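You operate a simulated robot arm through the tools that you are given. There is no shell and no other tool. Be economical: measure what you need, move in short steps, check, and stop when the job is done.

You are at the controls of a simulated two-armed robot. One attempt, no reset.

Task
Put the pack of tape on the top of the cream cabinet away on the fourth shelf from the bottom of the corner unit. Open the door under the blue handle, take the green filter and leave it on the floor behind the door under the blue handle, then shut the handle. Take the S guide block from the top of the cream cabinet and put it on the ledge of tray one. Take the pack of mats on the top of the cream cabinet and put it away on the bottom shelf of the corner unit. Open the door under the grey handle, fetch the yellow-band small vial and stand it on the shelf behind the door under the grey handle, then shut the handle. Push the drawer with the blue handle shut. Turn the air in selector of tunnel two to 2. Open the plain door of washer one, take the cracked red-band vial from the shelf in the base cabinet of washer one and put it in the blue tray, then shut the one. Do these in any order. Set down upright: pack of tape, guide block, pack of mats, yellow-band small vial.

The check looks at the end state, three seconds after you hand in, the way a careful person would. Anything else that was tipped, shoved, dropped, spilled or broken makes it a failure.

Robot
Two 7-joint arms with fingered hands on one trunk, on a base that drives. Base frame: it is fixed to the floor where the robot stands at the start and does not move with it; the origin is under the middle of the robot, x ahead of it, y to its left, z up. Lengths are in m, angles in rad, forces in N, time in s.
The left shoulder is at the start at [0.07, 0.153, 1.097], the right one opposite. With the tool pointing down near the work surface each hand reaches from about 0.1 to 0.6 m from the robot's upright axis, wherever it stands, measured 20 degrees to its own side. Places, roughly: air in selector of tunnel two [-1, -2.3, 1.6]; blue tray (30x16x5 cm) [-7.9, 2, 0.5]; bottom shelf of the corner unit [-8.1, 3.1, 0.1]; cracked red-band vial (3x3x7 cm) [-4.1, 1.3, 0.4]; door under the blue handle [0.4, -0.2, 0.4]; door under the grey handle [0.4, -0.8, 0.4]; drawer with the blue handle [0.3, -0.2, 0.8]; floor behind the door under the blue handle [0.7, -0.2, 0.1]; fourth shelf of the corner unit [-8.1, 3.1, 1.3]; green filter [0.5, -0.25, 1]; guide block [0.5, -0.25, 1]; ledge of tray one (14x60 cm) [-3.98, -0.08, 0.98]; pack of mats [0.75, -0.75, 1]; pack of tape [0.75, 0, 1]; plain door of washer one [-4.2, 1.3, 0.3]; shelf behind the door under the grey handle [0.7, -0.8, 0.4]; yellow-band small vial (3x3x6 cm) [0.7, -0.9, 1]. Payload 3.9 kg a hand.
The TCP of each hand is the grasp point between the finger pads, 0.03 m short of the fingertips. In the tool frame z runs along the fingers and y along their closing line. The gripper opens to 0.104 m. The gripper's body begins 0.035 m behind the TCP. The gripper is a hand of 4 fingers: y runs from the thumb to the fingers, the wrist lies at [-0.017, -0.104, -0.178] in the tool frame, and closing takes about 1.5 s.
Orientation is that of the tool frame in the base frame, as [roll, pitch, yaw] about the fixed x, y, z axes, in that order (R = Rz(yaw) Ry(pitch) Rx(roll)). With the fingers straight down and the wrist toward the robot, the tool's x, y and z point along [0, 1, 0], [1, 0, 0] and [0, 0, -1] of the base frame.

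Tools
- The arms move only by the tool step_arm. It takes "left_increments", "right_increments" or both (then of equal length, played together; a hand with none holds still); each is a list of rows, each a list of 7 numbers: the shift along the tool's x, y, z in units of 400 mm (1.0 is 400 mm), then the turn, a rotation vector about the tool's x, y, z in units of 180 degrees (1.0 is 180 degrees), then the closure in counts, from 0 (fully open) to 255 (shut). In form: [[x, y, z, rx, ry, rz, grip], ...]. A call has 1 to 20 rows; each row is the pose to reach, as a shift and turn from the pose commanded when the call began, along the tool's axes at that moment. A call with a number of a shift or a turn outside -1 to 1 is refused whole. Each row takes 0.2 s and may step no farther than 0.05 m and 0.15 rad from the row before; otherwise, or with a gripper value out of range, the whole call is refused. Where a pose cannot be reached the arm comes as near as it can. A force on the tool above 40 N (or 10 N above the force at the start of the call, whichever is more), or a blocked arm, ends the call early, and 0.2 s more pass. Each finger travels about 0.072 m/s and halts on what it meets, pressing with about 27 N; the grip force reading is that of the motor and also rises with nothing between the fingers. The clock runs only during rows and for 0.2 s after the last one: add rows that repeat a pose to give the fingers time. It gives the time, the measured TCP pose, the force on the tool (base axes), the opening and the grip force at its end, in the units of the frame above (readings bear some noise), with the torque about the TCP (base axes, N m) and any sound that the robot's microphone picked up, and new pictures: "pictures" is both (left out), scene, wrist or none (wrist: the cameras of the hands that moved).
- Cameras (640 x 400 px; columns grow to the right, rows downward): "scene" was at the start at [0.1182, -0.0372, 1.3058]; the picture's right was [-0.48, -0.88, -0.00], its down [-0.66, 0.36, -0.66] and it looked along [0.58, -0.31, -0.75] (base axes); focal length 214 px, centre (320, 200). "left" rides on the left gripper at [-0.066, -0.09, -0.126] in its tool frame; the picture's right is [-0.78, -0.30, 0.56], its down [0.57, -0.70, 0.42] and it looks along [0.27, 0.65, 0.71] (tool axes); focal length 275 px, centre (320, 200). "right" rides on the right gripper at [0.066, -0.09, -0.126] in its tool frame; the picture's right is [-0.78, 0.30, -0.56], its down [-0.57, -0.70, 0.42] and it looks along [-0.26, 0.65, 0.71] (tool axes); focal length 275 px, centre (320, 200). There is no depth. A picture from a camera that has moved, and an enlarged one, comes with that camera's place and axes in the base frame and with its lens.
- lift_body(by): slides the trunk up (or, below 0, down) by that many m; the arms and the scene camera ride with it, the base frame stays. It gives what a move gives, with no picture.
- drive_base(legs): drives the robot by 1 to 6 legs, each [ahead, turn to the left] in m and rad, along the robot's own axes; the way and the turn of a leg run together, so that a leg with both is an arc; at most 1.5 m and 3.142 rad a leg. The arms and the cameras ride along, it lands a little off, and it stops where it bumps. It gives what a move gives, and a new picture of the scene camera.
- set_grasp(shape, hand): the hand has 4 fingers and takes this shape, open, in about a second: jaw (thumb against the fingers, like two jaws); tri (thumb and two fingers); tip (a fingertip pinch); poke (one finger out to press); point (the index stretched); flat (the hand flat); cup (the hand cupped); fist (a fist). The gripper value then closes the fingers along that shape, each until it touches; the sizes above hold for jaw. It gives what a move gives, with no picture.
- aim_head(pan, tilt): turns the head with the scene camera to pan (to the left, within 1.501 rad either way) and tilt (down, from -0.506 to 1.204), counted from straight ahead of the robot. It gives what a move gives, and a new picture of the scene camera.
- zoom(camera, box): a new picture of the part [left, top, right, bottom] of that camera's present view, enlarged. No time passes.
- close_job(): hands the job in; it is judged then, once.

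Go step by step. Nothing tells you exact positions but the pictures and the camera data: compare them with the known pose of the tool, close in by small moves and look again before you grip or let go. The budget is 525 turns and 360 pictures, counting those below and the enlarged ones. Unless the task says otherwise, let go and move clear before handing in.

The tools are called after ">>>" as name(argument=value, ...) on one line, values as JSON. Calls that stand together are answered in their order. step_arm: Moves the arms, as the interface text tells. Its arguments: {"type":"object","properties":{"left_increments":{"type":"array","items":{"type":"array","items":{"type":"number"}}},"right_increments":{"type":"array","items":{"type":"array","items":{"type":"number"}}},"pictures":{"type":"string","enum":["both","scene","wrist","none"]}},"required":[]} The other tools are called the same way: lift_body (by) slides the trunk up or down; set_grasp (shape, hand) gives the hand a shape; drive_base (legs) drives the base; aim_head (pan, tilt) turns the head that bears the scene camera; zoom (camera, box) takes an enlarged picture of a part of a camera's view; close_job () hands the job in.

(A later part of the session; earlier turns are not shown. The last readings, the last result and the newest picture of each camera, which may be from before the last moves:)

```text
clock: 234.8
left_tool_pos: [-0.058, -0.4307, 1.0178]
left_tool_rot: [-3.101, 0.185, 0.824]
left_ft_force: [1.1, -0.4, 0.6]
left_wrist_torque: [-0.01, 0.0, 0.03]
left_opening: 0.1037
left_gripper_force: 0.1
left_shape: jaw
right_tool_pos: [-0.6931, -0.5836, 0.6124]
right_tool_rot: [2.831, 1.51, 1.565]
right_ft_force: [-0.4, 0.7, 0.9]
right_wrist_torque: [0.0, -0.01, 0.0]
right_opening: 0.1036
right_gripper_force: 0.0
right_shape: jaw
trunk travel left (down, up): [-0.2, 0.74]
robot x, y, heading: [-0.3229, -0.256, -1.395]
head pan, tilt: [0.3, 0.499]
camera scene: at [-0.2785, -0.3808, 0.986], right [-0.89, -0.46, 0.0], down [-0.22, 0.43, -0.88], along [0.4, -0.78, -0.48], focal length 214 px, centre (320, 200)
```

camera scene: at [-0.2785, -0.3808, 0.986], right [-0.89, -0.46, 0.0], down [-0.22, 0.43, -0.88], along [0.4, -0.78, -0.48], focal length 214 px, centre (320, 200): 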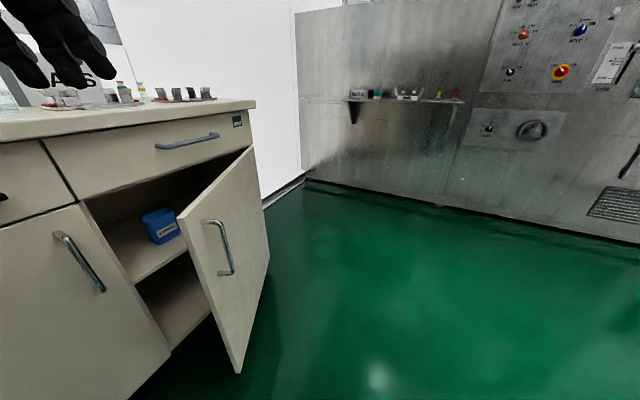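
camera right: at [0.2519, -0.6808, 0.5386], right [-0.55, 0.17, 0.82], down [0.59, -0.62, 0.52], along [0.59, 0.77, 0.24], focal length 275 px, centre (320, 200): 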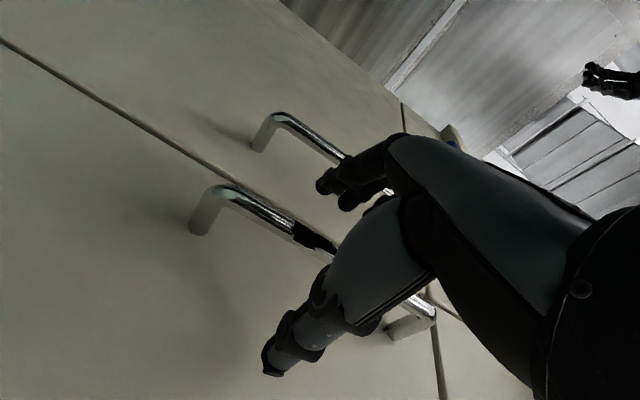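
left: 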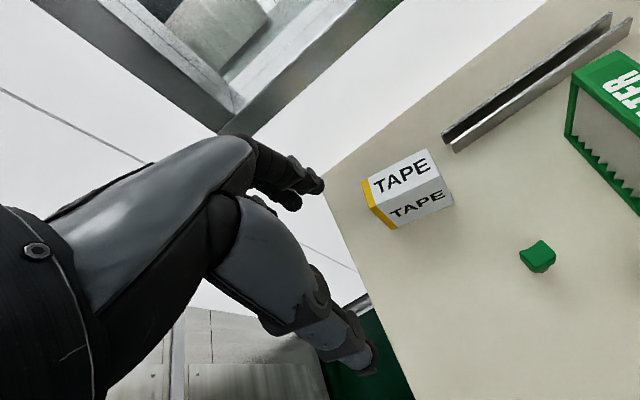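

>>> step_arm(left_increments=[[0.07, 0.08, 0, 0, 0, 0, 100], [0.15, 0.16, 0, 0, 0, 0, 200], [0.22, 0.24, 0, 0, 0, 0, 255], [0.22, 0.24, 0.12, 0, 0, 0, 255], [0.22, 0.24, 0.24, 0, 0, 0, 255], [0.22, 0.24, 0.36, 0, 0, 0, 255], [0.22, 0.24, 0.48, 0, 0, 0, 255], [0.22, 0.24, 0.6, 0, 0, 0, 255], [0.22, 0.24, 0.72, 0, 0, 0, 255], [0.22, 0.24, 0.84, 0, 0, 0, 255], [0.22, 0.24, 0.92, 0, 0, 0, 255]], pictures="scene")

```text
clock: 237.2
left_tool_pos: [0.065, -0.5404, 0.6811]
left_tool_rot: [-3.103, 0.185, 0.821]
left_ft_force: [0.4, -0.9, 0.8]
left_wrist_torque: [0.01, 0.01, 0.0]
left_opening: 0.0
left_gripper_force: 27.2
left_shape: jaw
left hand out of reach, approached as far as the arm can: row 8, 9, 10, 11
right_tool_pos: [-0.6924, -0.584, 0.6131]
right_tool_rot: [2.838, 1.513, 1.573]
right_ft_force: [-1.0, 0.6, -0.2]
right_wrist_torque: [0.03, -0.03, 0.03]
right_opening: 0.1033
right_gripper_force: 0.0
right_shape: jaw
trunk travel left (down, up): [-0.2, 0.74]
robot x, y, heading: [-0.3249, -0.2501, -1.397]
head pan, tilt: [0.3, 0.499]
camera scene: at [-0.2781, -0.3808, 0.986], right [-0.89, -0.46, 0.0], down [-0.22, 0.43, -0.88], along [0.4, -0.78, -0.48], focal length 214 px, centre (320, 200)
```

scene: 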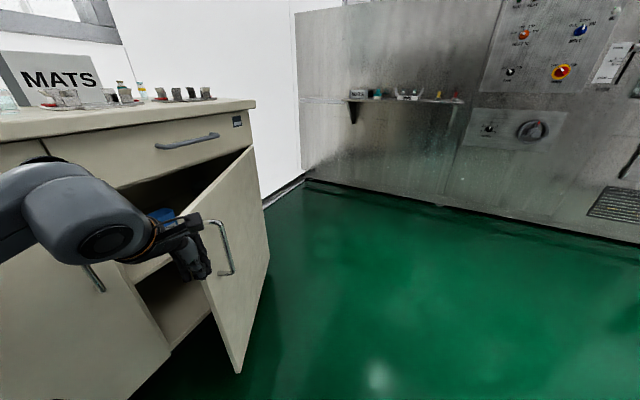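

The door edge is at about (0.165, -0.58), and the hand is outside it. I'll move the hand around to the inside.

>>> step_arm(left_increments=[[0.05, -0.05, 0, 0, 0, 0, 255], [0.1, -0.1, 0, 0, 0, 0, 255], [0.18, -0.02, 0, 0, 0, 0, 255], [0.26, 0.07, 0, 0, 0, 0, 255], [0.34, 0.16, 0, 0, 0, 0, 255], [0.43, 0.25, 0, 0, 0, 0, 255]], pictures="scene")

```text
refused: row 6 steps farther than a row can; nothing moved
```

>>> step_arm(left_increments=[[0.05, -0.05, 0, 0, 0, 0, 255], [0.1, -0.1, 0, 0, 0, 0, 255], [0.18, -0.02, 0, 0, 0, 0, 255], [0.26, 0.06, 0, 0, 0, 0, 255], [0.34, 0.14, 0, 0, 0, 0, 255], [0.42, 0.22, 0, 0, 0, 0, 255], [0.44, 0.25, 0, 0, 0, 0, 255]], pictures="scene")

```text
clock: 238.5
left_tool_pos: [0.1182, -0.5527, 0.6536]
left_tool_rot: [-3.065, 0.182, 0.818]
left_ft_force: [-10.5, 16.0, -4.8]
left_wrist_torque: [-0.78, -0.41, 0.58]
left_opening: 0.0
left_gripper_force: 27.0
left_shape: jaw
left hand out of reach, approached as far as the arm can: row 1, 2, 3, 4, 5, 6
right_tool_pos: [-0.689, -0.5864, 0.6131]
right_tool_rot: [2.846, 1.511, 1.587]
right_ft_force: [0.8, -1.8, 0.1]
right_wrist_torque: [0.03, 0.04, -0.03]
right_opening: 0.1037
right_gripper_force: 0.1
right_shape: jaw
trunk travel left (down, up): [-0.2, 0.74]
robot x, y, heading: [-0.3275, -0.2485, -1.385]
head pan, tilt: [0.3, 0.499]
stopped in row 6 (left hand): the force on the tool passed its limit at 242 N (the readings are from after the stop); the commanded pose is now the measured one
camera scene: at [-0.2766, -0.3804, 0.9859], right [-0.89, -0.46, 0.0], down [-0.22, 0.42, -0.88], along [0.41, -0.78, -0.48], focal length 214 px, centre (320, 200)
```

scene: 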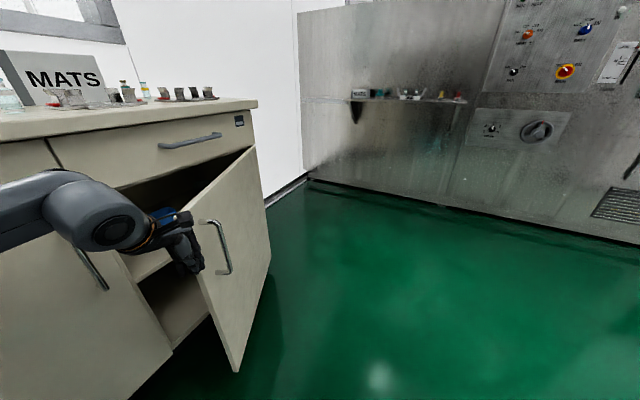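

>>> step_arm(left_increments=[[0.0, -0.08, -0.03, 0, 0, 0, 255], [0.01, -0.16, -0.06, 0, 0, 0, 255], [0.02, -0.24, -0.14, 0, 0, 0, 255], [0.03, -0.3, -0.24, 0, 0, 0, 255], [0.04, -0.32, -0.34, 0, 0, 0, 255], [0.05, -0.32, -0.44, 0, 0, 0, 255], [0.05, -0.32, -0.5, 0, 0, 0, 255]], pictures="none")

>>> lift_body(by=-0.2)

```text
clock: 240.1
left_tool_pos: [0.076, -0.4349, 0.8577]
left_tool_rot: [-3.072, 0.185, 0.817]
left_ft_force: [-0.5, -0.6, 0.8]
left_wrist_torque: [0.03, 0.01, 0.01]
left_opening: 0.0001
left_gripper_force: 26.7
left_shape: jaw
left hand out of reach, approached as far as the arm can: row 1, 2, 3, 4, 5
right_tool_pos: [-0.6907, -0.5851, 0.6124]
right_tool_rot: [2.833, 1.514, 1.572]
right_ft_force: [0.5, 0.9, -0.5]
right_wrist_torque: [0.02, 0.02, 0.01]
right_opening: 0.1035
right_gripper_force: 0.1
right_shape: jaw
trunk travel left (down, up): [-0.2, 0.74]
robot x, y, heading: [-0.33, -0.2521, -1.388]
head pan, tilt: [0.3, 0.499]
```

```text
clock: 242.3
left_tool_pos: [0.0769, -0.4346, 0.6581]
left_tool_rot: [-3.075, 0.185, 0.817]
left_ft_force: [-0.2, 0.0, -0.1]
left_wrist_torque: [0.02, -0.01, 0.01]
left_opening: 0.0
left_gripper_force: 27.2
left_shape: jaw
right_tool_pos: [-0.6912, -0.5856, 0.4124]
right_tool_rot: [2.857, 1.513, 1.596]
right_ft_force: [0.4, 0.8, 0.2]
right_wrist_torque: [-0.02, -0.02, -0.02]
right_opening: 0.1037
right_gripper_force: 0.1
right_shape: jaw
trunk travel left (down, up): [0.0, 0.94]
robot x, y, heading: [-0.3295, -0.2513, -1.39]
head pan, tilt: [0.3, 0.499]
```

>>> step_arm(left_increments=[[0.07, 0.078, 0, 0, 0, 0, 255], [0.145, 0.155, 0, 0, 0, 0, 255], [0.22, 0.23, 0, 0, 0, 0, 255], [0.29, 0.31, 0, 0, 0, 0, 255], [0.29, 0.31, 0, 0, 0, 0, 255]], pictures="scene")

```text
clock: 243.5
left_tool_pos: [0.2427, -0.438, 0.6307]
left_tool_rot: [-3.074, 0.183, 0.818]
left_ft_force: [-0.3, 0.1, 0.3]
left_wrist_torque: [0.02, 0.01, 0.0]
left_opening: 0.0004
left_gripper_force: 27.1
left_shape: jaw
left hand out of reach, approached as far as the arm can: row 3
right_tool_pos: [-0.6892, -0.5866, 0.4109]
right_tool_rot: [2.828, 1.512, 1.567]
right_ft_force: [-0.5, 0.0, 0.0]
right_wrist_torque: [0.0, 0.05, -0.02]
right_opening: 0.1037
right_gripper_force: 0.0
right_shape: jaw
trunk travel left (down, up): [0.0, 0.94]
robot x, y, heading: [-0.3255, -0.25, -1.39]
head pan, tilt: [0.3, 0.499]
camera scene: at [-0.2777, -0.3805, 0.786], right [-0.89, -0.46, 0.0], down [-0.22, 0.42, -0.88], along [0.41, -0.78, -0.48], focal length 214 px, centre (320, 200)
```

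scene: 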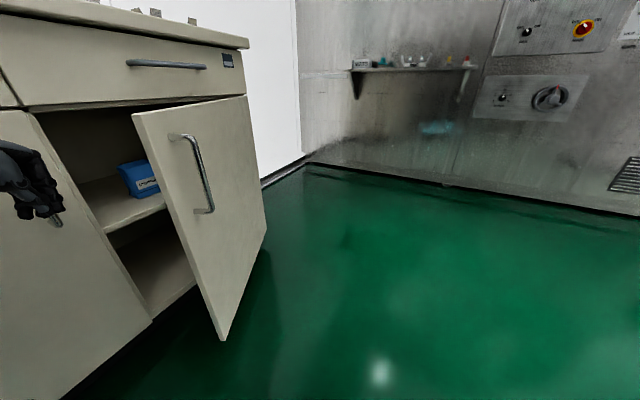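

>>> drive_base(legs=[[0.25, 0]])

```text
clock: 245.3
left_tool_pos: [0.2891, -0.6852, 0.63]
left_tool_rot: [-3.073, 0.185, 0.819]
left_ft_force: [-0.2, 0.1, -0.1]
left_wrist_torque: [0.04, 0.02, 0.0]
left_opening: 0.0002
left_gripper_force: 27.0
left_shape: jaw
right_tool_pos: [-0.6455, -0.833, 0.412]
right_tool_rot: [2.849, 1.512, 1.589]
right_ft_force: [0.1, 0.1, -0.5]
right_wrist_torque: [0.0, 0.0, 0.01]
right_opening: 0.1035
right_gripper_force: 0.1
right_shape: jaw
trunk travel left (down, up): [0.0, 0.94]
robot x, y, heading: [-0.2852, -0.4982, -1.386]
head pan, tilt: [0.3, 0.499]
camera scene: at [-0.2325, -0.6278, 0.786], right [-0.89, -0.46, 0.0], down [-0.22, 0.42, -0.88], along [0.41, -0.78, -0.48], focal length 214 px, centre (320, 200)
```

scene: 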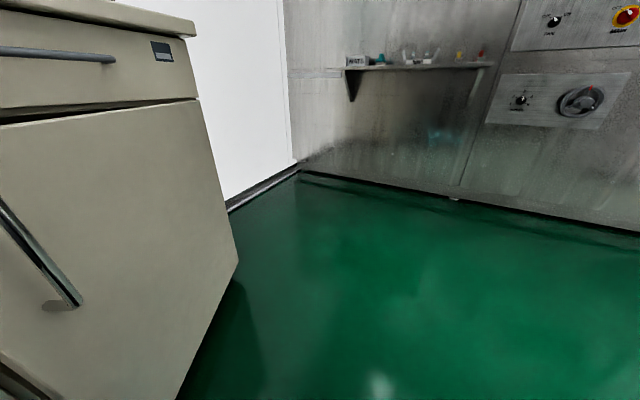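

>>> aim_head(pan=0.9, tilt=0.6)

```text
clock: 246.3
left_tool_pos: [0.2881, -0.685, 0.6304]
left_tool_rot: [-3.074, 0.184, 0.82]
left_ft_force: [-0.2, -1.2, 0.3]
left_wrist_torque: [-0.02, -0.02, 0.0]
left_opening: 0.0
left_gripper_force: 27.1
left_shape: jaw
right_tool_pos: [-0.6446, -0.8335, 0.4123]
right_tool_rot: [2.819, 1.513, 1.56]
right_ft_force: [0.8, -0.4, 0.2]
right_wrist_torque: [0.03, -0.01, -0.03]
right_opening: 0.1038
right_gripper_force: 0.1
right_shape: jaw
trunk travel left (down, up): [0.0, 0.94]
robot x, y, heading: [-0.2815, -0.4981, -1.387]
head pan, tilt: [0.901, 0.6]
camera scene: at [-0.1966, -0.5888, 0.7769], right [-0.47, -0.88, 0.0], down [-0.5, 0.27, -0.83], along [0.73, -0.39, -0.56], focal length 214 px, centre (320, 200)
```

scene: 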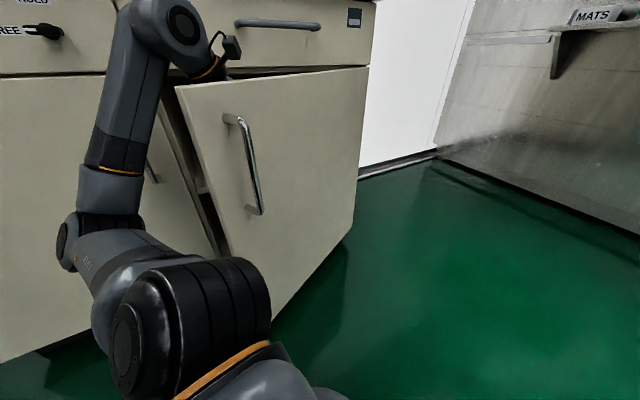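

The hand is behind the door, so pulling it outwards (-x) will swing the door open.

>>> step_arm(left_increments=[[-0.05, -0.054, 0, 0, 0, 0, 255], [-0.1, -0.108, 0, 0, 0, 0, 255], [-0.15, -0.162, 0, 0, 0, 0, 255], [-0.2, -0.216, 0, 0, 0, 0, 255], [-0.25, -0.27, 0, 0, 0, 0, 255], [-0.3, -0.324, 0, 0, 0, 0, 255], [-0.35, -0.378, 0, 0, 0, 0, 255]], pictures="scene")

```text
clock: 247.9
left_tool_pos: [0.0843, -0.6813, 0.665]
left_tool_rot: [-3.074, 0.183, 0.819]
left_ft_force: [-0.2, -0.1, -0.4]
left_wrist_torque: [-0.04, 0.01, -0.02]
left_opening: 0.0003
left_gripper_force: 26.5
left_shape: jaw
right_tool_pos: [-0.645, -0.8332, 0.4115]
right_tool_rot: [2.829, 1.512, 1.569]
right_ft_force: [0.3, 0.0, 0.4]
right_wrist_torque: [-0.03, 0.02, -0.02]
right_opening: 0.1037
right_gripper_force: 0.0
right_shape: jaw
trunk travel left (down, up): [0.0, 0.94]
robot x, y, heading: [-0.2851, -0.497, -1.389]
head pan, tilt: [0.901, 0.6]
camera scene: at [-0.1966, -0.5888, 0.7769], right [-0.47, -0.88, 0.0], down [-0.5, 0.27, -0.83], along [0.73, -0.39, -0.56], focal length 214 px, centre (320, 200)
```

scene: 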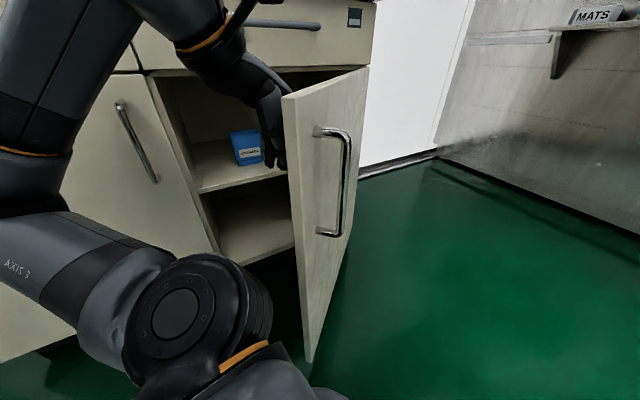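

Very good, about 60° now. I'll drive forward to push it fully open.

>>> drive_base(legs=[[0.25, 0]])

```text
clock: 249.3
left_tool_pos: [0.1263, -0.7942, 0.665]
left_tool_rot: [-3.065, 0.167, 0.888]
left_ft_force: [55.5, 67.3, 25.8]
left_wrist_torque: [1.37, -0.9, -0.68]
left_opening: 0.0001
left_gripper_force: 27.6
left_shape: jaw
right_tool_pos: [-0.6097, -0.976, 0.4116]
right_tool_rot: [2.904, 1.506, 1.677]
right_ft_force: [-0.5, 0.1, 0.8]
right_wrist_torque: [-0.01, -0.01, -0.01]
right_opening: 0.1037
right_gripper_force: 0.1
right_shape: jaw
trunk travel left (down, up): [0.0, 0.94]
robot x, y, heading: [-0.2613, -0.6292, -1.329]
head pan, tilt: [0.901, 0.6]
stopped in leg 1: the robot was blocked; the commanded pose is now the measured one
camera scene: at [-0.1717, -0.6936, 0.7821], right [-0.42, -0.91, 0.02], down [-0.51, 0.21, -0.83], along [0.75, -0.36, -0.56], focal length 214 px, centre (320, 200)
```

scene: 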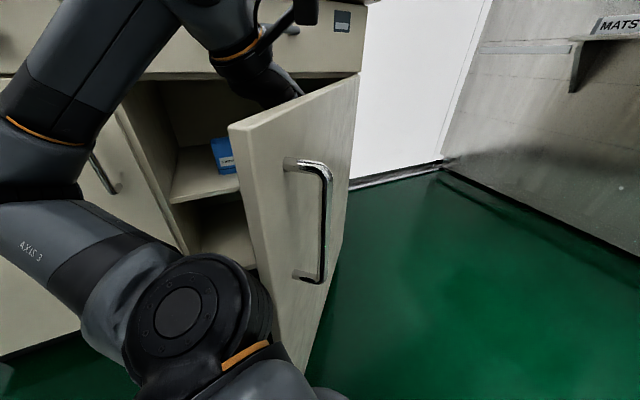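

The robot's own body is in the door's path. I'll back up, then push the rest of the way with the arm alone.

>>> drive_base(legs=[[-0.2, 0]])

>>> step_arm(left_increments=[[-0.05, 0.05, 0, 0, 0, 0, 255], [-0.1, 0.1, 0, 0, 0, 0, 255], [-0.16, 0.15, 0, 0, 0, 0, 255], [-0.22, 0.2, 0, 0, 0, 0, 255], [-0.28, 0.25, 0, 0, 0, 0, 255], [-0.34, 0.3, 0, 0, 0, 0, 255], [-0.4, 0.35, 0, 0, 0, 0, 255]], pictures="scene")

```text
clock: 250.0
left_tool_pos: [0.133, -0.7986, 0.6575]
left_tool_rot: [-3.054, 0.144, 0.913]
left_ft_force: [26.8, 42.1, 17.4]
left_wrist_torque: [0.57, -0.1, -0.51]
left_opening: 0.0001
left_gripper_force: 27.3
left_shape: jaw
right_tool_pos: [-0.6093, -0.978, 0.4035]
right_tool_rot: [2.933, 1.487, 1.707]
right_ft_force: [0.2, 0.1, 0.1]
right_wrist_torque: [0.0, 0.06, 0.0]
right_opening: 0.1039
right_gripper_force: 0.1
right_shape: jaw
trunk travel left (down, up): [0.0, 0.94]
robot x, y, heading: [-0.2616, -0.6222, -1.308]
head pan, tilt: [0.901, 0.6]
stopped in leg 1: the force on the tool passed its limit at 108 N (the readings are from after the stop); the commanded pose is now the measured one
camera scene: at [-0.1696, -0.6977, 0.7775], right [-0.4, -0.92, 0.01], down [-0.52, 0.22, -0.83], along [0.76, -0.33, -0.56], focal length 214 px, centre (320, 200)
```

scene: 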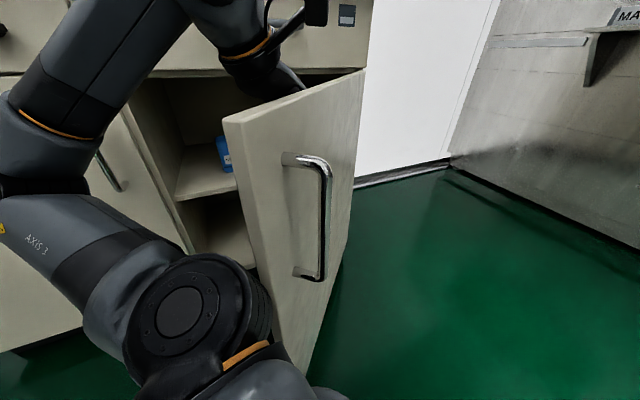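

```text
clock: 250.2
left_tool_pos: [0.1345, -0.7988, 0.6585]
left_tool_rot: [-3.044, 0.13, 0.919]
left_ft_force: [12.4, 38.1, 12.7]
left_wrist_torque: [-0.3, 0.09, -0.52]
left_opening: 0.0
left_gripper_force: 27.2
left_shape: jaw
right_tool_pos: [-0.6108, -0.9782, 0.4015]
right_tool_rot: [2.904, 1.483, 1.677]
right_ft_force: [0.4, 0.6, 0.5]
right_wrist_torque: [0.02, -0.01, -0.02]
right_opening: 0.1038
right_gripper_force: 0.1
right_shape: jaw
trunk travel left (down, up): [0.0, 0.94]
robot x, y, heading: [-0.2625, -0.624, -1.303]
head pan, tilt: [0.901, 0.6]
stopped in row 1 (left hand): the force on the tool passed its limit at 89 N (the readings are from after the stop); the commanded pose is now the measured one
camera scene: at [-0.1693, -0.6988, 0.7771], right [-0.39, -0.92, 0.01], down [-0.52, 0.22, -0.83], along [0.76, -0.33, -0.56], focal length 214 px, centre (320, 200)
```

scene: 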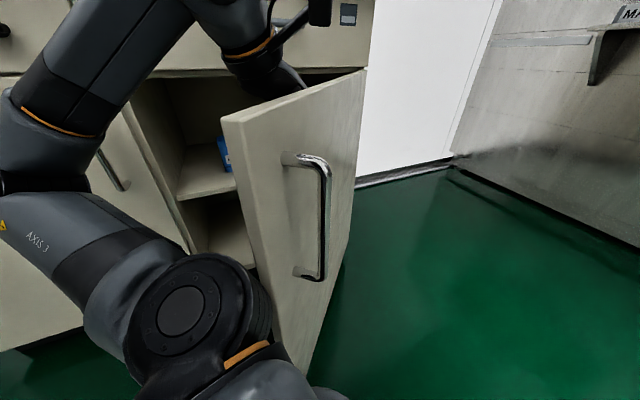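

>>> step_arm(left_increments=[[0.06, -0.02, 0, 0, 0, 0, 255], [0.12, -0.04, 0, 0, 0, 0, 255], [0.2, -0.06, 0, 0, 0, 0, 255]], pictures="none")

>>> drive_base(legs=[[-0.15, 0]])

```text
clock: 251.1
left_tool_pos: [0.1625, -0.7408, 0.6567]
left_tool_rot: [-3.047, 0.129, 0.913]
left_ft_force: [0.9, 0.4, 0.2]
left_wrist_torque: [0.0, -0.01, 0.03]
left_opening: 0.0002
left_gripper_force: 26.6
left_shape: jaw
left hand out of reach, approached as far as the arm can: row 3
right_tool_pos: [-0.6123, -0.98, 0.4012]
right_tool_rot: [2.907, 1.48, 1.679]
right_ft_force: [-0.4, 0.0, 0.7]
right_wrist_torque: [0.01, -0.02, 0.04]
right_opening: 0.1037
right_gripper_force: 0.1
right_shape: jaw
trunk travel left (down, up): [0.0, 0.94]
robot x, y, heading: [-0.2623, -0.6187, -1.312]
head pan, tilt: [0.901, 0.6]
```

```text
clock: 252.4
left_tool_pos: [0.1246, -0.5965, 0.6562]
left_tool_rot: [-3.044, 0.129, 0.912]
left_ft_force: [1.0, -0.8, 0.1]
left_wrist_torque: [-0.01, -0.01, -0.01]
left_opening: 0.0001
left_gripper_force: 27.0
left_shape: jaw
right_tool_pos: [-0.6506, -0.8337, 0.4006]
right_tool_rot: [2.922, 1.477, 1.694]
right_ft_force: [-0.5, -0.1, -1.0]
right_wrist_torque: [0.02, 0.01, 0.02]
right_opening: 0.1042
right_gripper_force: 0.0
right_shape: jaw
trunk travel left (down, up): [0.0, 0.94]
robot x, y, heading: [-0.3022, -0.4772, -1.308]
head pan, tilt: [0.901, 0.6]
camera scene: at [-0.2085, -0.5586, 0.7769], right [-0.4, -0.92, 0.0], down [-0.52, 0.22, -0.83], along [0.76, -0.33, -0.56], focal length 214 px, centre (320, 200)
```

scene: 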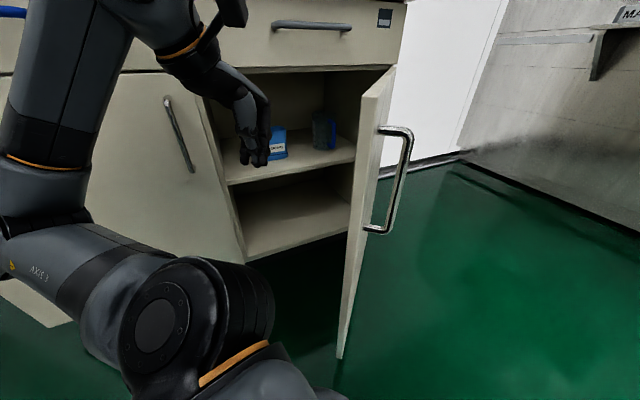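

Freed, and the door is at about 70°. I'll push it further with the arm.

>>> step_arm(left_increments=[[-0.07, 0.053, 0, 0, 0, 0, 255], [-0.14, 0.106, 0, 0, 0, 0, 255], [-0.21, 0.159, 0, 0, 0, 0, 255], [-0.28, 0.212, 0, 0, 0, 0, 255], [-0.35, 0.265, 0, 0, 0, 0, 255], [-0.42, 0.318, 0, 0, 0, 0, 255], [-0.49, 0.371, 0, 0, 0, 0, 255], [-0.557, 0.425, 0, 0, 0, 0, 255]], pictures="scene")

```text
clock: 254.2
left_tool_pos: [0.12, -0.8781, 0.6693]
left_tool_rot: [-3.043, 0.127, 0.913]
left_ft_force: [0.0, -0.5, 0.0]
left_wrist_torque: [0.01, 0.01, -0.01]
left_opening: 0.0
left_gripper_force: 26.4
left_shape: jaw
right_tool_pos: [-0.6495, -0.8329, 0.3998]
right_tool_rot: [2.934, 1.477, 1.706]
right_ft_force: [-0.3, 0.2, -0.5]
right_wrist_torque: [0.03, 0.03, 0.0]
right_opening: 0.1039
right_gripper_force: 0.1
right_shape: jaw
trunk travel left (down, up): [0.0, 0.94]
robot x, y, heading: [-0.303, -0.4743, -1.309]
head pan, tilt: [0.901, 0.6]
camera scene: at [-0.2086, -0.5586, 0.7769], right [-0.4, -0.92, 0.0], down [-0.52, 0.22, -0.83], along [0.76, -0.33, -0.56], focal length 214 px, centre (320, 200)
```

scene: 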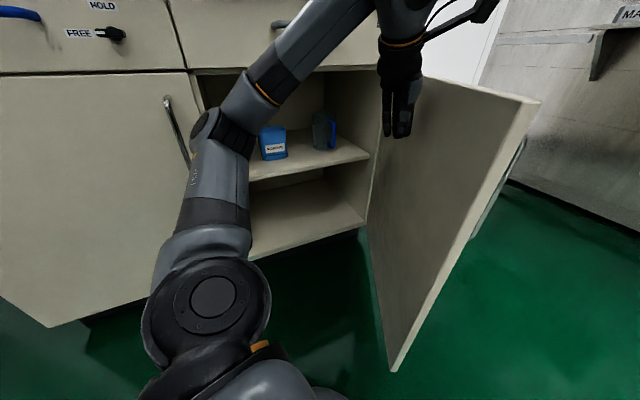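

The right door is past 90°. I'll tuck the left arm, raise the trunk, face the cabinet and look at the vials.

>>> step_arm(left_increments=[[0.08, -0.06, -0.02, 0, 0, 0, 255], [0.16, -0.12, -0.04, 0, 0, 0, 255], [0.24, -0.18, -0.06, 0, 0, 0, 200], [0.32, -0.25, -0.1, 0, 0, 0, 150], [0.38, -0.34, -0.14, 0, 0, 0, 100], [0.42, -0.44, -0.18, 0, 0, 0, 50], [0.42, -0.54, -0.22, 0, 0, 0, 0], [0.42, -0.64, -0.26, 0, 0, 0, 0], [0.42, -0.74, -0.3, 0, 0, 0, 0]], pictures="none")

>>> lift_body(by=0.4)

>>> lift_body(by=0.15)

>>> drive_base(legs=[[-0.05, 0], [0, 1.1]])

```text
clock: 256.2
left_tool_pos: [0.022, -0.5936, 0.7771]
left_tool_rot: [-3.044, 0.128, 0.912]
left_ft_force: [-0.2, -0.3, 0.4]
left_wrist_torque: [-0.03, -0.01, 0.02]
left_opening: 0.1037
left_gripper_force: 0.0
left_shape: jaw
left hand out of reach, approached as far as the arm can: row 8, 9
right_tool_pos: [-0.6504, -0.8333, 0.4007]
right_tool_rot: [2.912, 1.478, 1.687]
right_ft_force: [0.6, 0.8, 0.8]
right_wrist_torque: [0.0, 0.0, 0.0]
right_opening: 0.1039
right_gripper_force: 0.0
right_shape: jaw
trunk travel left (down, up): [0.0, 0.94]
robot x, y, heading: [-0.2988, -0.4767, -1.303]
head pan, tilt: [0.901, 0.6]
```

```text
clock: 260.1
left_tool_pos: [0.021, -0.5931, 1.1767]
left_tool_rot: [-3.046, 0.129, 0.912]
left_ft_force: [0.4, -1.0, 0.1]
left_wrist_torque: [0.01, -0.01, -0.04]
left_opening: 0.1037
left_gripper_force: 0.0
left_shape: jaw
right_tool_pos: [-0.6499, -0.835, 0.7992]
right_tool_rot: [2.905, 1.477, 1.677]
right_ft_force: [-0.5, 0.9, -0.1]
right_wrist_torque: [-0.03, 0.01, -0.04]
right_opening: 0.1038
right_gripper_force: 0.2
right_shape: jaw
trunk travel left (down, up): [-0.4, 0.54]
robot x, y, heading: [-0.3044, -0.4773, -1.31]
head pan, tilt: [0.901, 0.6]
```

```text
clock: 261.8
left_tool_pos: [0.0226, -0.595, 1.3261]
left_tool_rot: [-3.044, 0.129, 0.912]
left_ft_force: [0.6, -0.5, 0.5]
left_wrist_torque: [0.01, 0.01, 0.03]
left_opening: 0.1037
left_gripper_force: 0.2
left_shape: jaw
right_tool_pos: [-0.6492, -0.835, 0.9496]
right_tool_rot: [2.915, 1.476, 1.687]
right_ft_force: [0.5, -0.2, 0.1]
right_wrist_torque: [-0.04, -0.01, -0.02]
right_opening: 0.1038
right_gripper_force: 0.1
right_shape: jaw
trunk travel left (down, up): [-0.55, 0.39]
robot x, y, heading: [-0.3035, -0.4753, -1.31]
head pan, tilt: [0.901, 0.6]
```

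```text
clock: 265.5
left_tool_pos: [-0.0644, -0.1913, 1.327]
left_tool_rot: [-3.045, 0.128, 2.019]
left_ft_force: [0.2, -0.1, -0.5]
left_wrist_torque: [0.03, 0.01, -0.02]
left_opening: 0.1038
left_gripper_force: 0.1
left_shape: jaw
right_tool_pos: [-0.1499, -0.8979, 0.9494]
right_tool_rot: [2.922, 1.477, 2.8]
right_ft_force: [-0.9, -0.3, -0.3]
right_wrist_torque: [-0.02, -0.02, -0.03]
right_opening: 0.1041
right_gripper_force: 0.1
right_shape: jaw
trunk travel left (down, up): [-0.55, 0.39]
robot x, y, heading: [-0.3114, -0.4269, -0.205]
head pan, tilt: [0.901, 0.6]
camera scene: at [-0.199, -0.3796, 1.3269], right [0.64, -0.77, 0.0], down [-0.43, -0.36, -0.83], along [0.63, 0.53, -0.56], focal length 214 px, centre (320, 200)
```

scene: 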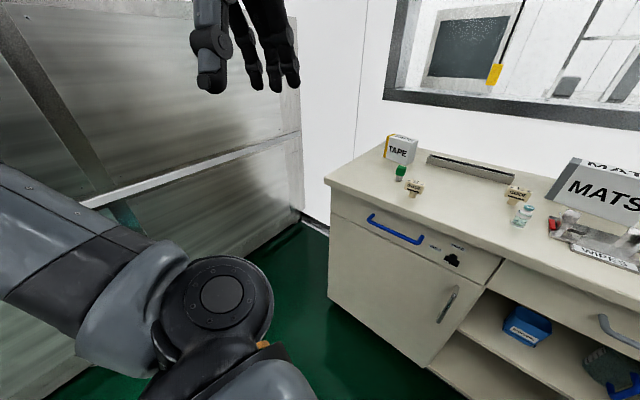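

>>> drive_base(legs=[[0, -0.4], [0.42, 0], [0, 0.6]])

>>> aim_head(pan=-0.35, tilt=0.6)

>>> zoom(camera="scene", box=[240, 100, 480, 250])

```text
clock: 271.0
left_tool_pos: [0.2341, -0.3863, 1.3274]
left_tool_rot: [-3.044, 0.13, 2.219]
left_ft_force: [-0.6, 1.1, -0.6]
left_wrist_torque: [0.01, -0.02, 0.01]
left_opening: 0.1038
left_gripper_force: 0.1
left_shape: jaw
right_tool_pos: [0.2908, -1.0968, 0.9492]
right_tool_rot: [2.907, 1.477, 2.985]
right_ft_force: [-0.2, -0.3, 0.4]
right_wrist_torque: [0.03, 0.03, 0.0]
right_opening: 0.1039
right_gripper_force: 0.1
right_shape: jaw
trunk travel left (down, up): [-0.55, 0.39]
robot x, y, heading: [0.031, -0.6661, 0.001]
head pan, tilt: [0.901, 0.6]
camera scene: at [0.1385, -0.5979, 1.3269], right [0.78, -0.62, 0.0], down [-0.35, -0.44, -0.83], along [0.51, 0.65, -0.56], focal length 214 px, centre (320, 200)
```

scene: 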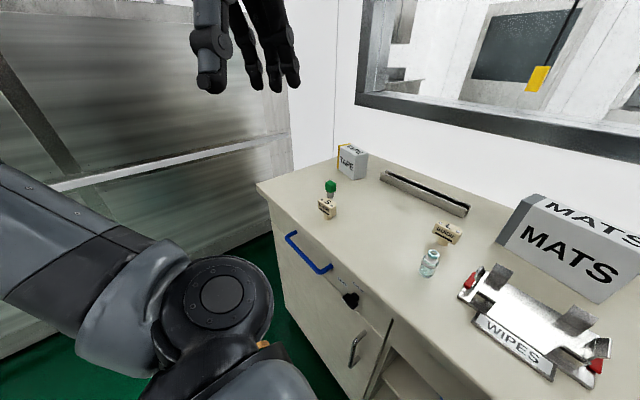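

```text
clock: 272.4
left_tool_pos: [0.2335, -0.3871, 1.326]
left_tool_rot: [-3.044, 0.13, 2.218]
left_ft_force: [-0.7, -0.5, -0.4]
left_wrist_torque: [-0.01, -0.02, -0.03]
left_opening: 0.1037
left_gripper_force: 0.1
left_shape: jaw
right_tool_pos: [0.2899, -1.0967, 0.9494]
right_tool_rot: [2.909, 1.478, 2.987]
right_ft_force: [0.4, -0.1, -0.3]
right_wrist_torque: [0.04, 0.01, 0.01]
right_opening: 0.1039
right_gripper_force: 0.1
right_shape: jaw
trunk travel left (down, up): [-0.55, 0.39]
robot x, y, heading: [0.0308, -0.6672, -0.005]
head pan, tilt: [-0.351, 0.6]
camera scene: at [0.1663, -0.6974, 1.3269], right [-0.35, -0.94, 0.0], down [-0.53, 0.2, -0.83], along [0.77, -0.29, -0.56], focal length 214 px, centre (320, 200)
```

scene: 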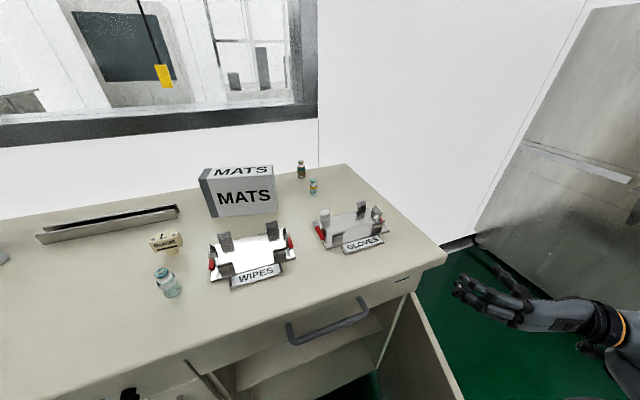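

```text
2.67 times, centred on (360, 175) of scene
camera zoom: at [0.1663, -0.6974, 1.3269], right [-0.35, -0.94, 0.0], down [-0.53, 0.2, -0.83], along [0.77, -0.29, -0.56], focal length 572 px, centre (213, 267)
```

zoom: 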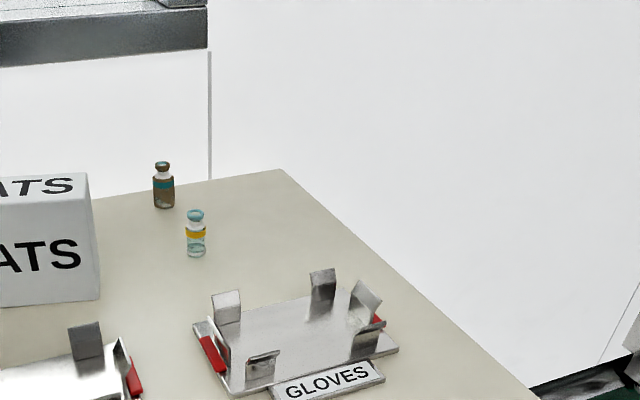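

The yellow-band vial stands at (0.79, -0.907). I'll raise and tilt the right hand about 40° down, closing sideways.

>>> step_arm(right_increments=[[-0.1, 0.03, 0.02, 0, 0.02, 0, 0], [-0.2, 0.06, 0.05, 0, 0.04, 0, 0], [-0.3, 0.1, 0.1, 0, 0.06, 0, 0], [-0.4, 0.15, 0.16, 0, 0.08, 0, 0], [-0.48, 0.2, 0.23, 0, 0.1, 0, 0], [-0.55, 0.26, 0.31, 0, 0.13, 0, 0], [-0.6, 0.31, 0.4, 0, 0.15, 0, 0], [-0.65, 0.35, 0.49, 0, 0.17, 0, 0], [-0.68, 0.39, 0.58, 0, 0.19, 0, 0], [-0.68, 0.415, 0.625, 0, 0.2, 0, 0], [-0.68, 0.415, 0.625, 0, 0.2, 0, 0]], pictures="both")

```text
refused: row 4 steps farther than a row can; nothing moved
```

>>> step_arm(right_increments=[[-0.09, 0.03, 0.02, 0, 0.02, 0, 0], [-0.18, 0.06, 0.05, 0, 0.04, 0, 0], [-0.27, 0.1, 0.1, 0, 0.06, 0, 0], [-0.35, 0.14, 0.16, 0, 0.08, 0, 0], [-0.43, 0.19, 0.23, 0, 0.1, 0, 0], [-0.5, 0.24, 0.31, 0, 0.13, 0, 0], [-0.56, 0.29, 0.4, 0, 0.15, 0, 0], [-0.62, 0.34, 0.49, 0, 0.17, 0, 0], [-0.67, 0.39, 0.58, 0, 0.19, 0, 0], [-0.68, 0.415, 0.625, 0, 0.2, 0, 0], [-0.68, 0.415, 0.625, 0, 0.2, 0, 0]], pictures="both")

```text
clock: 274.8
left_tool_pos: [0.2335, -0.3878, 1.3267]
left_tool_rot: [-3.044, 0.127, 2.219]
left_ft_force: [1.1, 0.2, 0.3]
left_wrist_torque: [0.02, 0.01, -0.01]
left_opening: 0.1038
left_gripper_force: 0.1
left_shape: jaw
right_tool_pos: [0.5506, -0.9159, 1.2007]
right_tool_rot: [3.112, 0.852, -3.087]
right_ft_force: [0.5, -0.8, 0.1]
right_wrist_torque: [0.02, 0.01, -0.04]
right_opening: 0.104
right_gripper_force: 0.0
right_shape: jaw
trunk travel left (down, up): [-0.55, 0.39]
robot x, y, heading: [0.0346, -0.6663, -0.004]
head pan, tilt: [-0.351, 0.6]
camera scene: at [0.1661, -0.6982, 1.3269], right [-0.35, -0.94, 0.0], down [-0.53, 0.2, -0.83], along [0.77, -0.29, -0.56], focal length 214 px, centre (320, 200)
camera right: at [0.4209, -1.0167, 1.2328], right [0.07, 0.28, 0.96], down [0.75, -0.65, 0.14], along [0.66, 0.71, -0.26], focal length 275 px, centre (320, 200)
```

scene: 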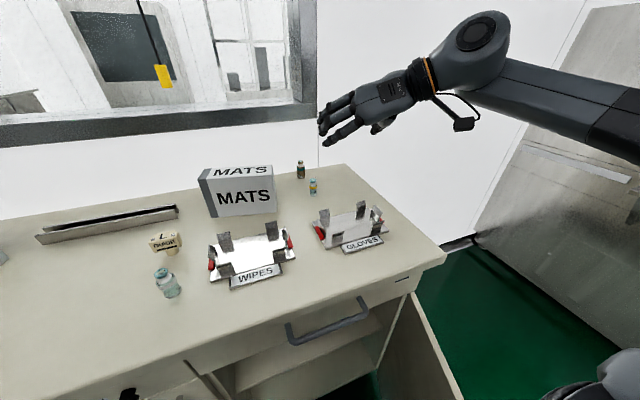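
right: 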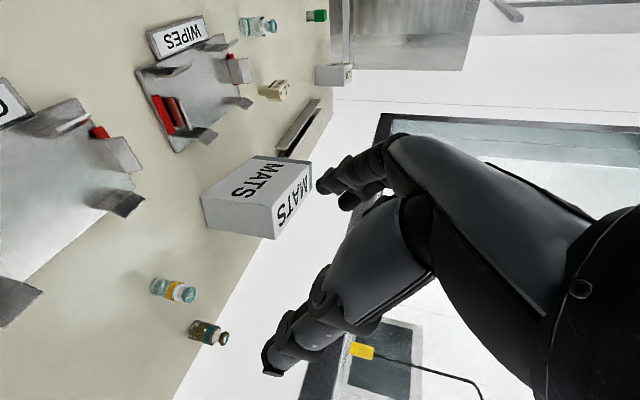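

>>> step_arm(right_increments=[[0.02, 0.002, 0.08, 0, 0, 0, 0], [0.04, 0.004, 0.16, 0, 0, 0, 0], [0.06, 0.006, 0.24, 0, 0, 0, 0], [0.08, 0.008, 0.32, 0, 0, 0, 0], [0.1, 0.01, 0.4, 0, 0, 0, 0], [0.119, 0.011, 0.47, 0, 0, 0, 0]], pictures="both")

```text
clock: 276.2
left_tool_pos: [0.2347, -0.386, 1.3277]
left_tool_rot: [-3.044, 0.129, 2.218]
left_ft_force: [1.0, 0.2, 0.1]
left_wrist_torque: [0.02, 0.03, -0.02]
left_opening: 0.1036
left_gripper_force: 0.0
left_shape: jaw
right_tool_pos: [0.6604, -0.8982, 1.0404]
right_tool_rot: [3.112, 0.849, -3.088]
right_ft_force: [0.1, -0.2, -0.5]
right_wrist_torque: [-0.02, -0.01, 0.02]
right_opening: 0.104
right_gripper_force: 0.0
right_shape: jaw
trunk travel left (down, up): [-0.55, 0.39]
robot x, y, heading: [0.0342, -0.6668, -0.002]
head pan, tilt: [-0.351, 0.6]
camera scene: at [0.1675, -0.6973, 1.3268], right [-0.35, -0.94, 0.0], down [-0.53, 0.2, -0.82], along [0.77, -0.29, -0.57], focal length 214 px, centre (320, 200)
camera right: at [0.5307, -0.9996, 1.0723], right [0.07, 0.28, 0.96], down [0.75, -0.65, 0.14], along [0.66, 0.71, -0.26], focal length 275 px, centre (320, 200)
```

scene: 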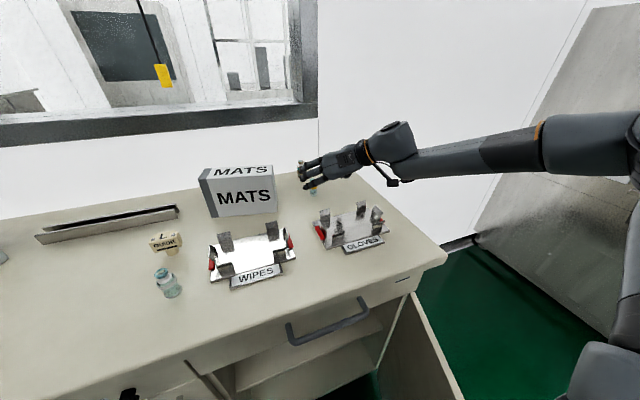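
right: 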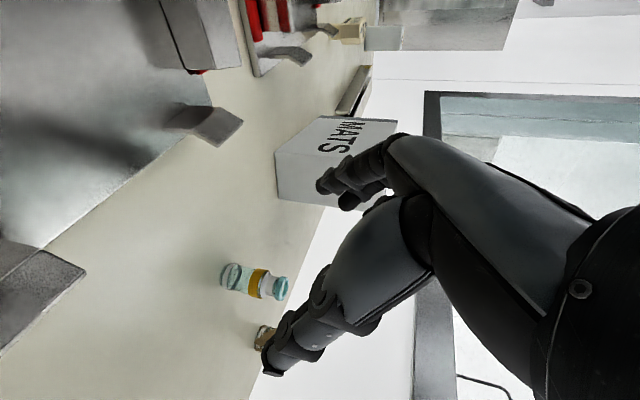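

Triangulated: the vial's base is at (0.75, -0.887, 0.929). Advancing along the finger axis.

>>> step_arm(right_increments=[[-0.01, 0.003, 0.07, 0, 0, 0, 0], [-0.02, 0.005, 0.14, 0, 0, 0, 0], [-0.023, 0.007, 0.21, 0, 0, 0, 0], [-0.023, 0.007, 0.26, 0, 0, 0, 0]], pictures="wrist")

```text
clock: 277.2
left_tool_pos: [0.2342, -0.3857, 1.326]
left_tool_rot: [-3.045, 0.129, 2.219]
left_ft_force: [-0.3, 0.1, 0.6]
left_wrist_torque: [0.02, 0.01, -0.02]
left_opening: 0.1037
left_gripper_force: 0.0
left_shape: jaw
right_tool_pos: [0.7166, -0.8931, 0.9913]
right_tool_rot: [3.11, 0.853, -3.089]
right_ft_force: [0.5, -0.3, 0.4]
right_wrist_torque: [0.03, 0.0, 0.0]
right_opening: 0.1039
right_gripper_force: 0.1
right_shape: jaw
right hand out of reach, approached as far as the arm can: row 3, 4
trunk travel left (down, up): [-0.55, 0.39]
robot x, y, heading: [0.0342, -0.664, -0.002]
head pan, tilt: [-0.351, 0.6]
camera right: at [0.5866, -0.9935, 1.0224], right [0.07, 0.28, 0.96], down [0.75, -0.65, 0.14], along [0.66, 0.71, -0.26], focal length 275 px, centre (320, 200)
```

right: 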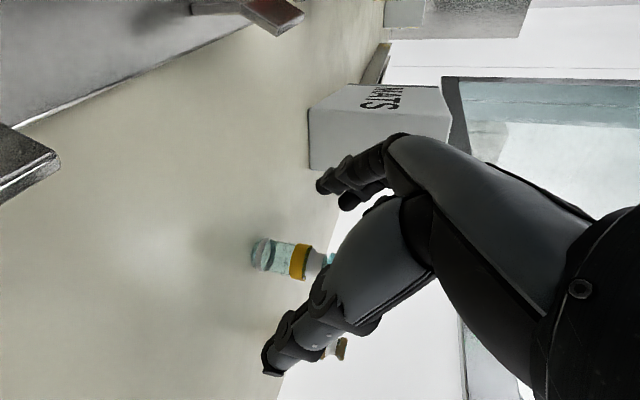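

>>> drive_base(legs=[[0.045, 0]])

>>> step_arm(right_increments=[[0.03, 0.015, 0.01, 0, 0, 0, 0], [0.045, 0.02, 0.0, 0, 0, 0, 0], [0.045, 0.02, 0.0, 0, 0, 0, 0]], pictures="wrist")

```text
clock: 278.1
left_tool_pos: [0.2736, -0.3852, 1.3276]
left_tool_rot: [-3.049, 0.13, 2.218]
left_ft_force: [0.5, -0.3, 0.8]
left_wrist_torque: [0.01, 0.01, -0.04]
left_opening: 0.1037
left_gripper_force: 0.0
left_shape: jaw
right_tool_pos: [0.759, -0.893, 0.9926]
right_tool_rot: [3.11, 0.854, -3.087]
right_ft_force: [-0.3, 0.0, -0.2]
right_wrist_torque: [0.0, 0.01, -0.01]
right_opening: 0.104
right_gripper_force: 0.1
right_shape: jaw
trunk travel left (down, up): [-0.55, 0.39]
robot x, y, heading: [0.0783, -0.6664, -0.002]
head pan, tilt: [-0.351, 0.6]
camera scene: at [0.2071, -0.6973, 1.3274], right [-0.35, -0.94, 0.0], down [-0.53, 0.2, -0.83], along [0.78, -0.29, -0.56], focal length 214 px, centre (320, 200)
```

scene: 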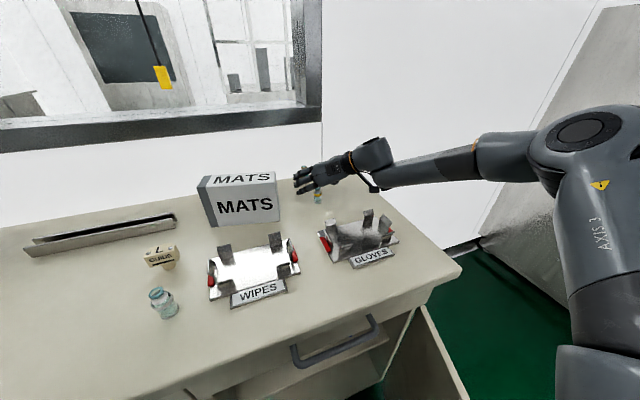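

```text
clock: 278.9
left_tool_pos: [0.2778, -0.3864, 1.3271]
left_tool_rot: [-3.046, 0.128, 2.219]
left_ft_force: [0.6, -0.7, -0.5]
left_wrist_torque: [-0.01, 0.01, 0.03]
left_opening: 0.1037
left_gripper_force: 0.1
left_shape: jaw
right_tool_pos: [0.7505, -0.8846, 0.9768]
right_tool_rot: [3.108, 0.851, -3.09]
right_ft_force: [0.3, 0.6, -0.4]
right_wrist_torque: [0.01, 0.0, 0.02]
right_opening: 0.1041
right_gripper_force: 0.0
right_shape: jaw
trunk travel left (down, up): [-0.55, 0.39]
robot x, y, heading: [0.0783, -0.6666, -0.006]
head pan, tilt: [-0.351, 0.6]
camera right: at [0.6197, -0.9866, 1.0082], right [0.07, 0.28, 0.96], down [0.75, -0.65, 0.14], along [0.66, 0.71, -0.26], focal length 275 px, centre (320, 200)
```

right: 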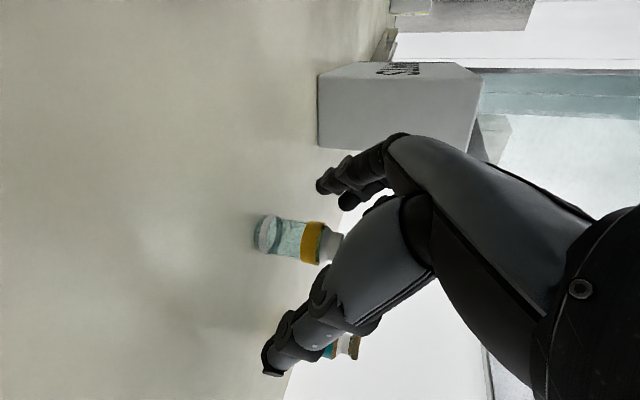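

>>> step_arm(right_increments=[[0.015, 0, 0.015, 0, 0, 0, 0], [0.02, 0, 0.025, 0, 0, 0, 0], [0.02, 0, 0.025, 0, 0, 0, 100], [0.02, 0, 0.025, 0, 0, 0, 160], [0.02, 0, 0.025, 0, 0, 0, 210], [0.02, 0, 0.025, 0, 0, 0, 255], [0.02, 0, 0.025, 0, 0, 0, 255], [0.02, 0, 0.025, 0, 0, 0, 255], [0.02, 0, 0.025, 0, 0, 0, 255]], pictures="wrist")

```text
clock: 280.9
left_tool_pos: [0.2777, -0.3855, 1.3265]
left_tool_rot: [-3.044, 0.128, 2.22]
left_ft_force: [-0.8, -0.5, 0.4]
left_wrist_torque: [0.0, 0.0, -0.04]
left_opening: 0.1038
left_gripper_force: 0.0
left_shape: jaw
right_tool_pos: [0.7504, -0.8859, 0.9654]
right_tool_rot: [3.107, 0.851, -3.092]
right_ft_force: [0.3, 1.3, -0.3]
right_wrist_torque: [0.01, 0.0, 0.01]
right_opening: 0.0045
right_gripper_force: 27.1
right_shape: jaw
trunk travel left (down, up): [-0.55, 0.39]
robot x, y, heading: [0.0787, -0.666, 0.003]
head pan, tilt: [-0.351, 0.6]
camera right: at [0.6205, -0.9861, 0.9966], right [0.07, 0.28, 0.96], down [0.75, -0.65, 0.14], along [0.66, 0.71, -0.26], focal length 275 px, centre (320, 200)
```

right: 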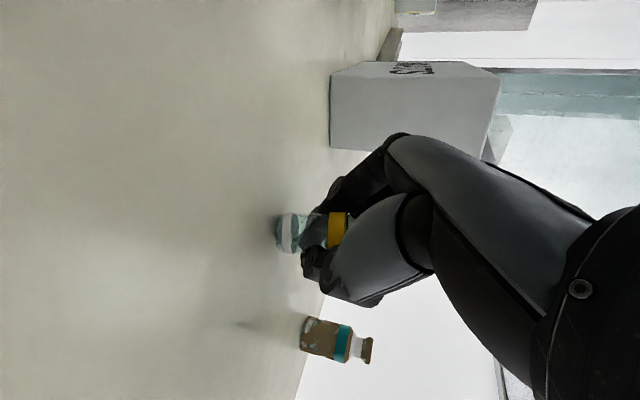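

>>> step_arm(right_increments=[[-0.03, 0, 0, 0, 0, 0, 255], [-0.06, 0, 0, 0, 0, 0, 255], [-0.06, 0, 0, 0, 0, 0, 255]], pictures="wrist")

```text
clock: 281.7
left_tool_pos: [0.2776, -0.3864, 1.327]
left_tool_rot: [-3.046, 0.129, 2.219]
left_ft_force: [0.6, 0.0, -0.7]
left_wrist_torque: [0.01, 0.0, 0.0]
left_opening: 0.1038
left_gripper_force: 0.0
left_shape: jaw
right_tool_pos: [0.7601, -0.8854, 0.9854]
right_tool_rot: [3.109, 0.854, -3.09]
right_ft_force: [-0.4, 0.5, -0.1]
right_wrist_torque: [0.0, -0.01, 0.04]
right_opening: 0.0044
right_gripper_force: 27.6
right_shape: jaw
right hand out of reach, approached as far as the arm can: row 1, 2, 3
trunk travel left (down, up): [-0.55, 0.39]
robot x, y, heading: [0.0795, -0.6646, -0.005]
head pan, tilt: [-0.351, 0.6]
camera right: at [0.6284, -0.9866, 1.0173], right [0.07, 0.28, 0.96], down [0.75, -0.65, 0.14], along [0.66, 0.71, -0.26], focal length 275 px, centre (320, 200)
```

right: 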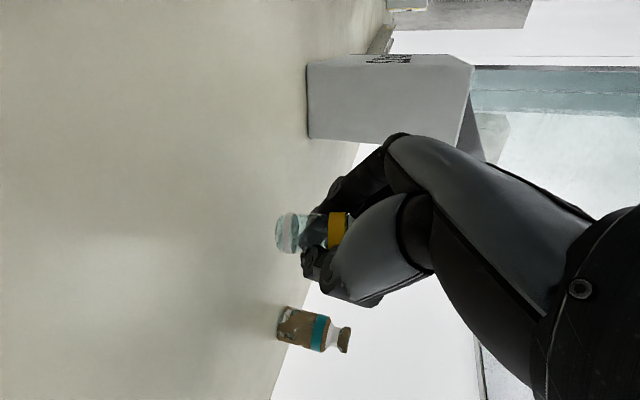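

The vial is held. I'll raise it, turn and back out, and come round in front of the open right bay.

>>> lift_body(by=0.12)

>>> drive_base(legs=[[0, -0.6], [-0.53, 0], [0, 0.6]])

```text
clock: 283.2
left_tool_pos: [0.2779, -0.3863, 1.4467]
left_tool_rot: [-3.046, 0.128, 2.219]
left_ft_force: [0.5, -0.3, -0.9]
left_wrist_torque: [-0.03, 0.02, 0.01]
left_opening: 0.1039
left_gripper_force: 0.0
left_shape: jaw
right_tool_pos: [0.7585, -0.8858, 1.1055]
right_tool_rot: [3.11, 0.852, -3.09]
right_ft_force: [0.0, 0.9, -0.4]
right_wrist_torque: [0.0, 0.03, 0.03]
right_opening: 0.0047
right_gripper_force: 27.5
right_shape: jaw
trunk travel left (down, up): [-0.67, 0.27]
robot x, y, heading: [0.0802, -0.6646, -0.006]
head pan, tilt: [-0.351, 0.6]
```

```text
clock: 289.6
left_tool_pos: [-0.1579, -0.0883, 1.4469]
left_tool_rot: [-3.047, 0.129, 2.22]
left_ft_force: [-0.2, 0.1, 0.1]
left_wrist_torque: [0.03, 0.0, -0.01]
left_opening: 0.1035
left_gripper_force: 0.0
left_shape: jaw
right_tool_pos: [0.3242, -0.5864, 1.1058]
right_tool_rot: [3.111, 0.855, -3.086]
right_ft_force: [-0.2, -1.0, 0.9]
right_wrist_torque: [-0.03, 0.0, 0.01]
right_opening: 0.0044
right_gripper_force: 27.2
right_shape: jaw
trunk travel left (down, up): [-0.67, 0.27]
robot x, y, heading: [-0.3575, -0.3667, 0.003]
head pan, tilt: [-0.351, 0.6]
camera scene: at [-0.2237, -0.3992, 1.4469], right [-0.34, -0.94, 0.0], down [-0.53, 0.19, -0.82], along [0.77, -0.28, -0.57], focal length 214 px, centre (320, 200)
```

scene: 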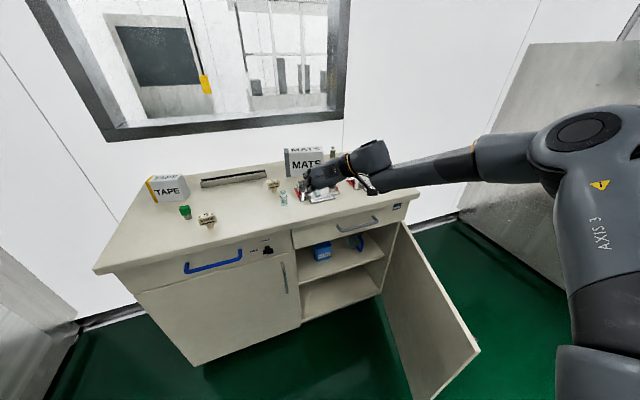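

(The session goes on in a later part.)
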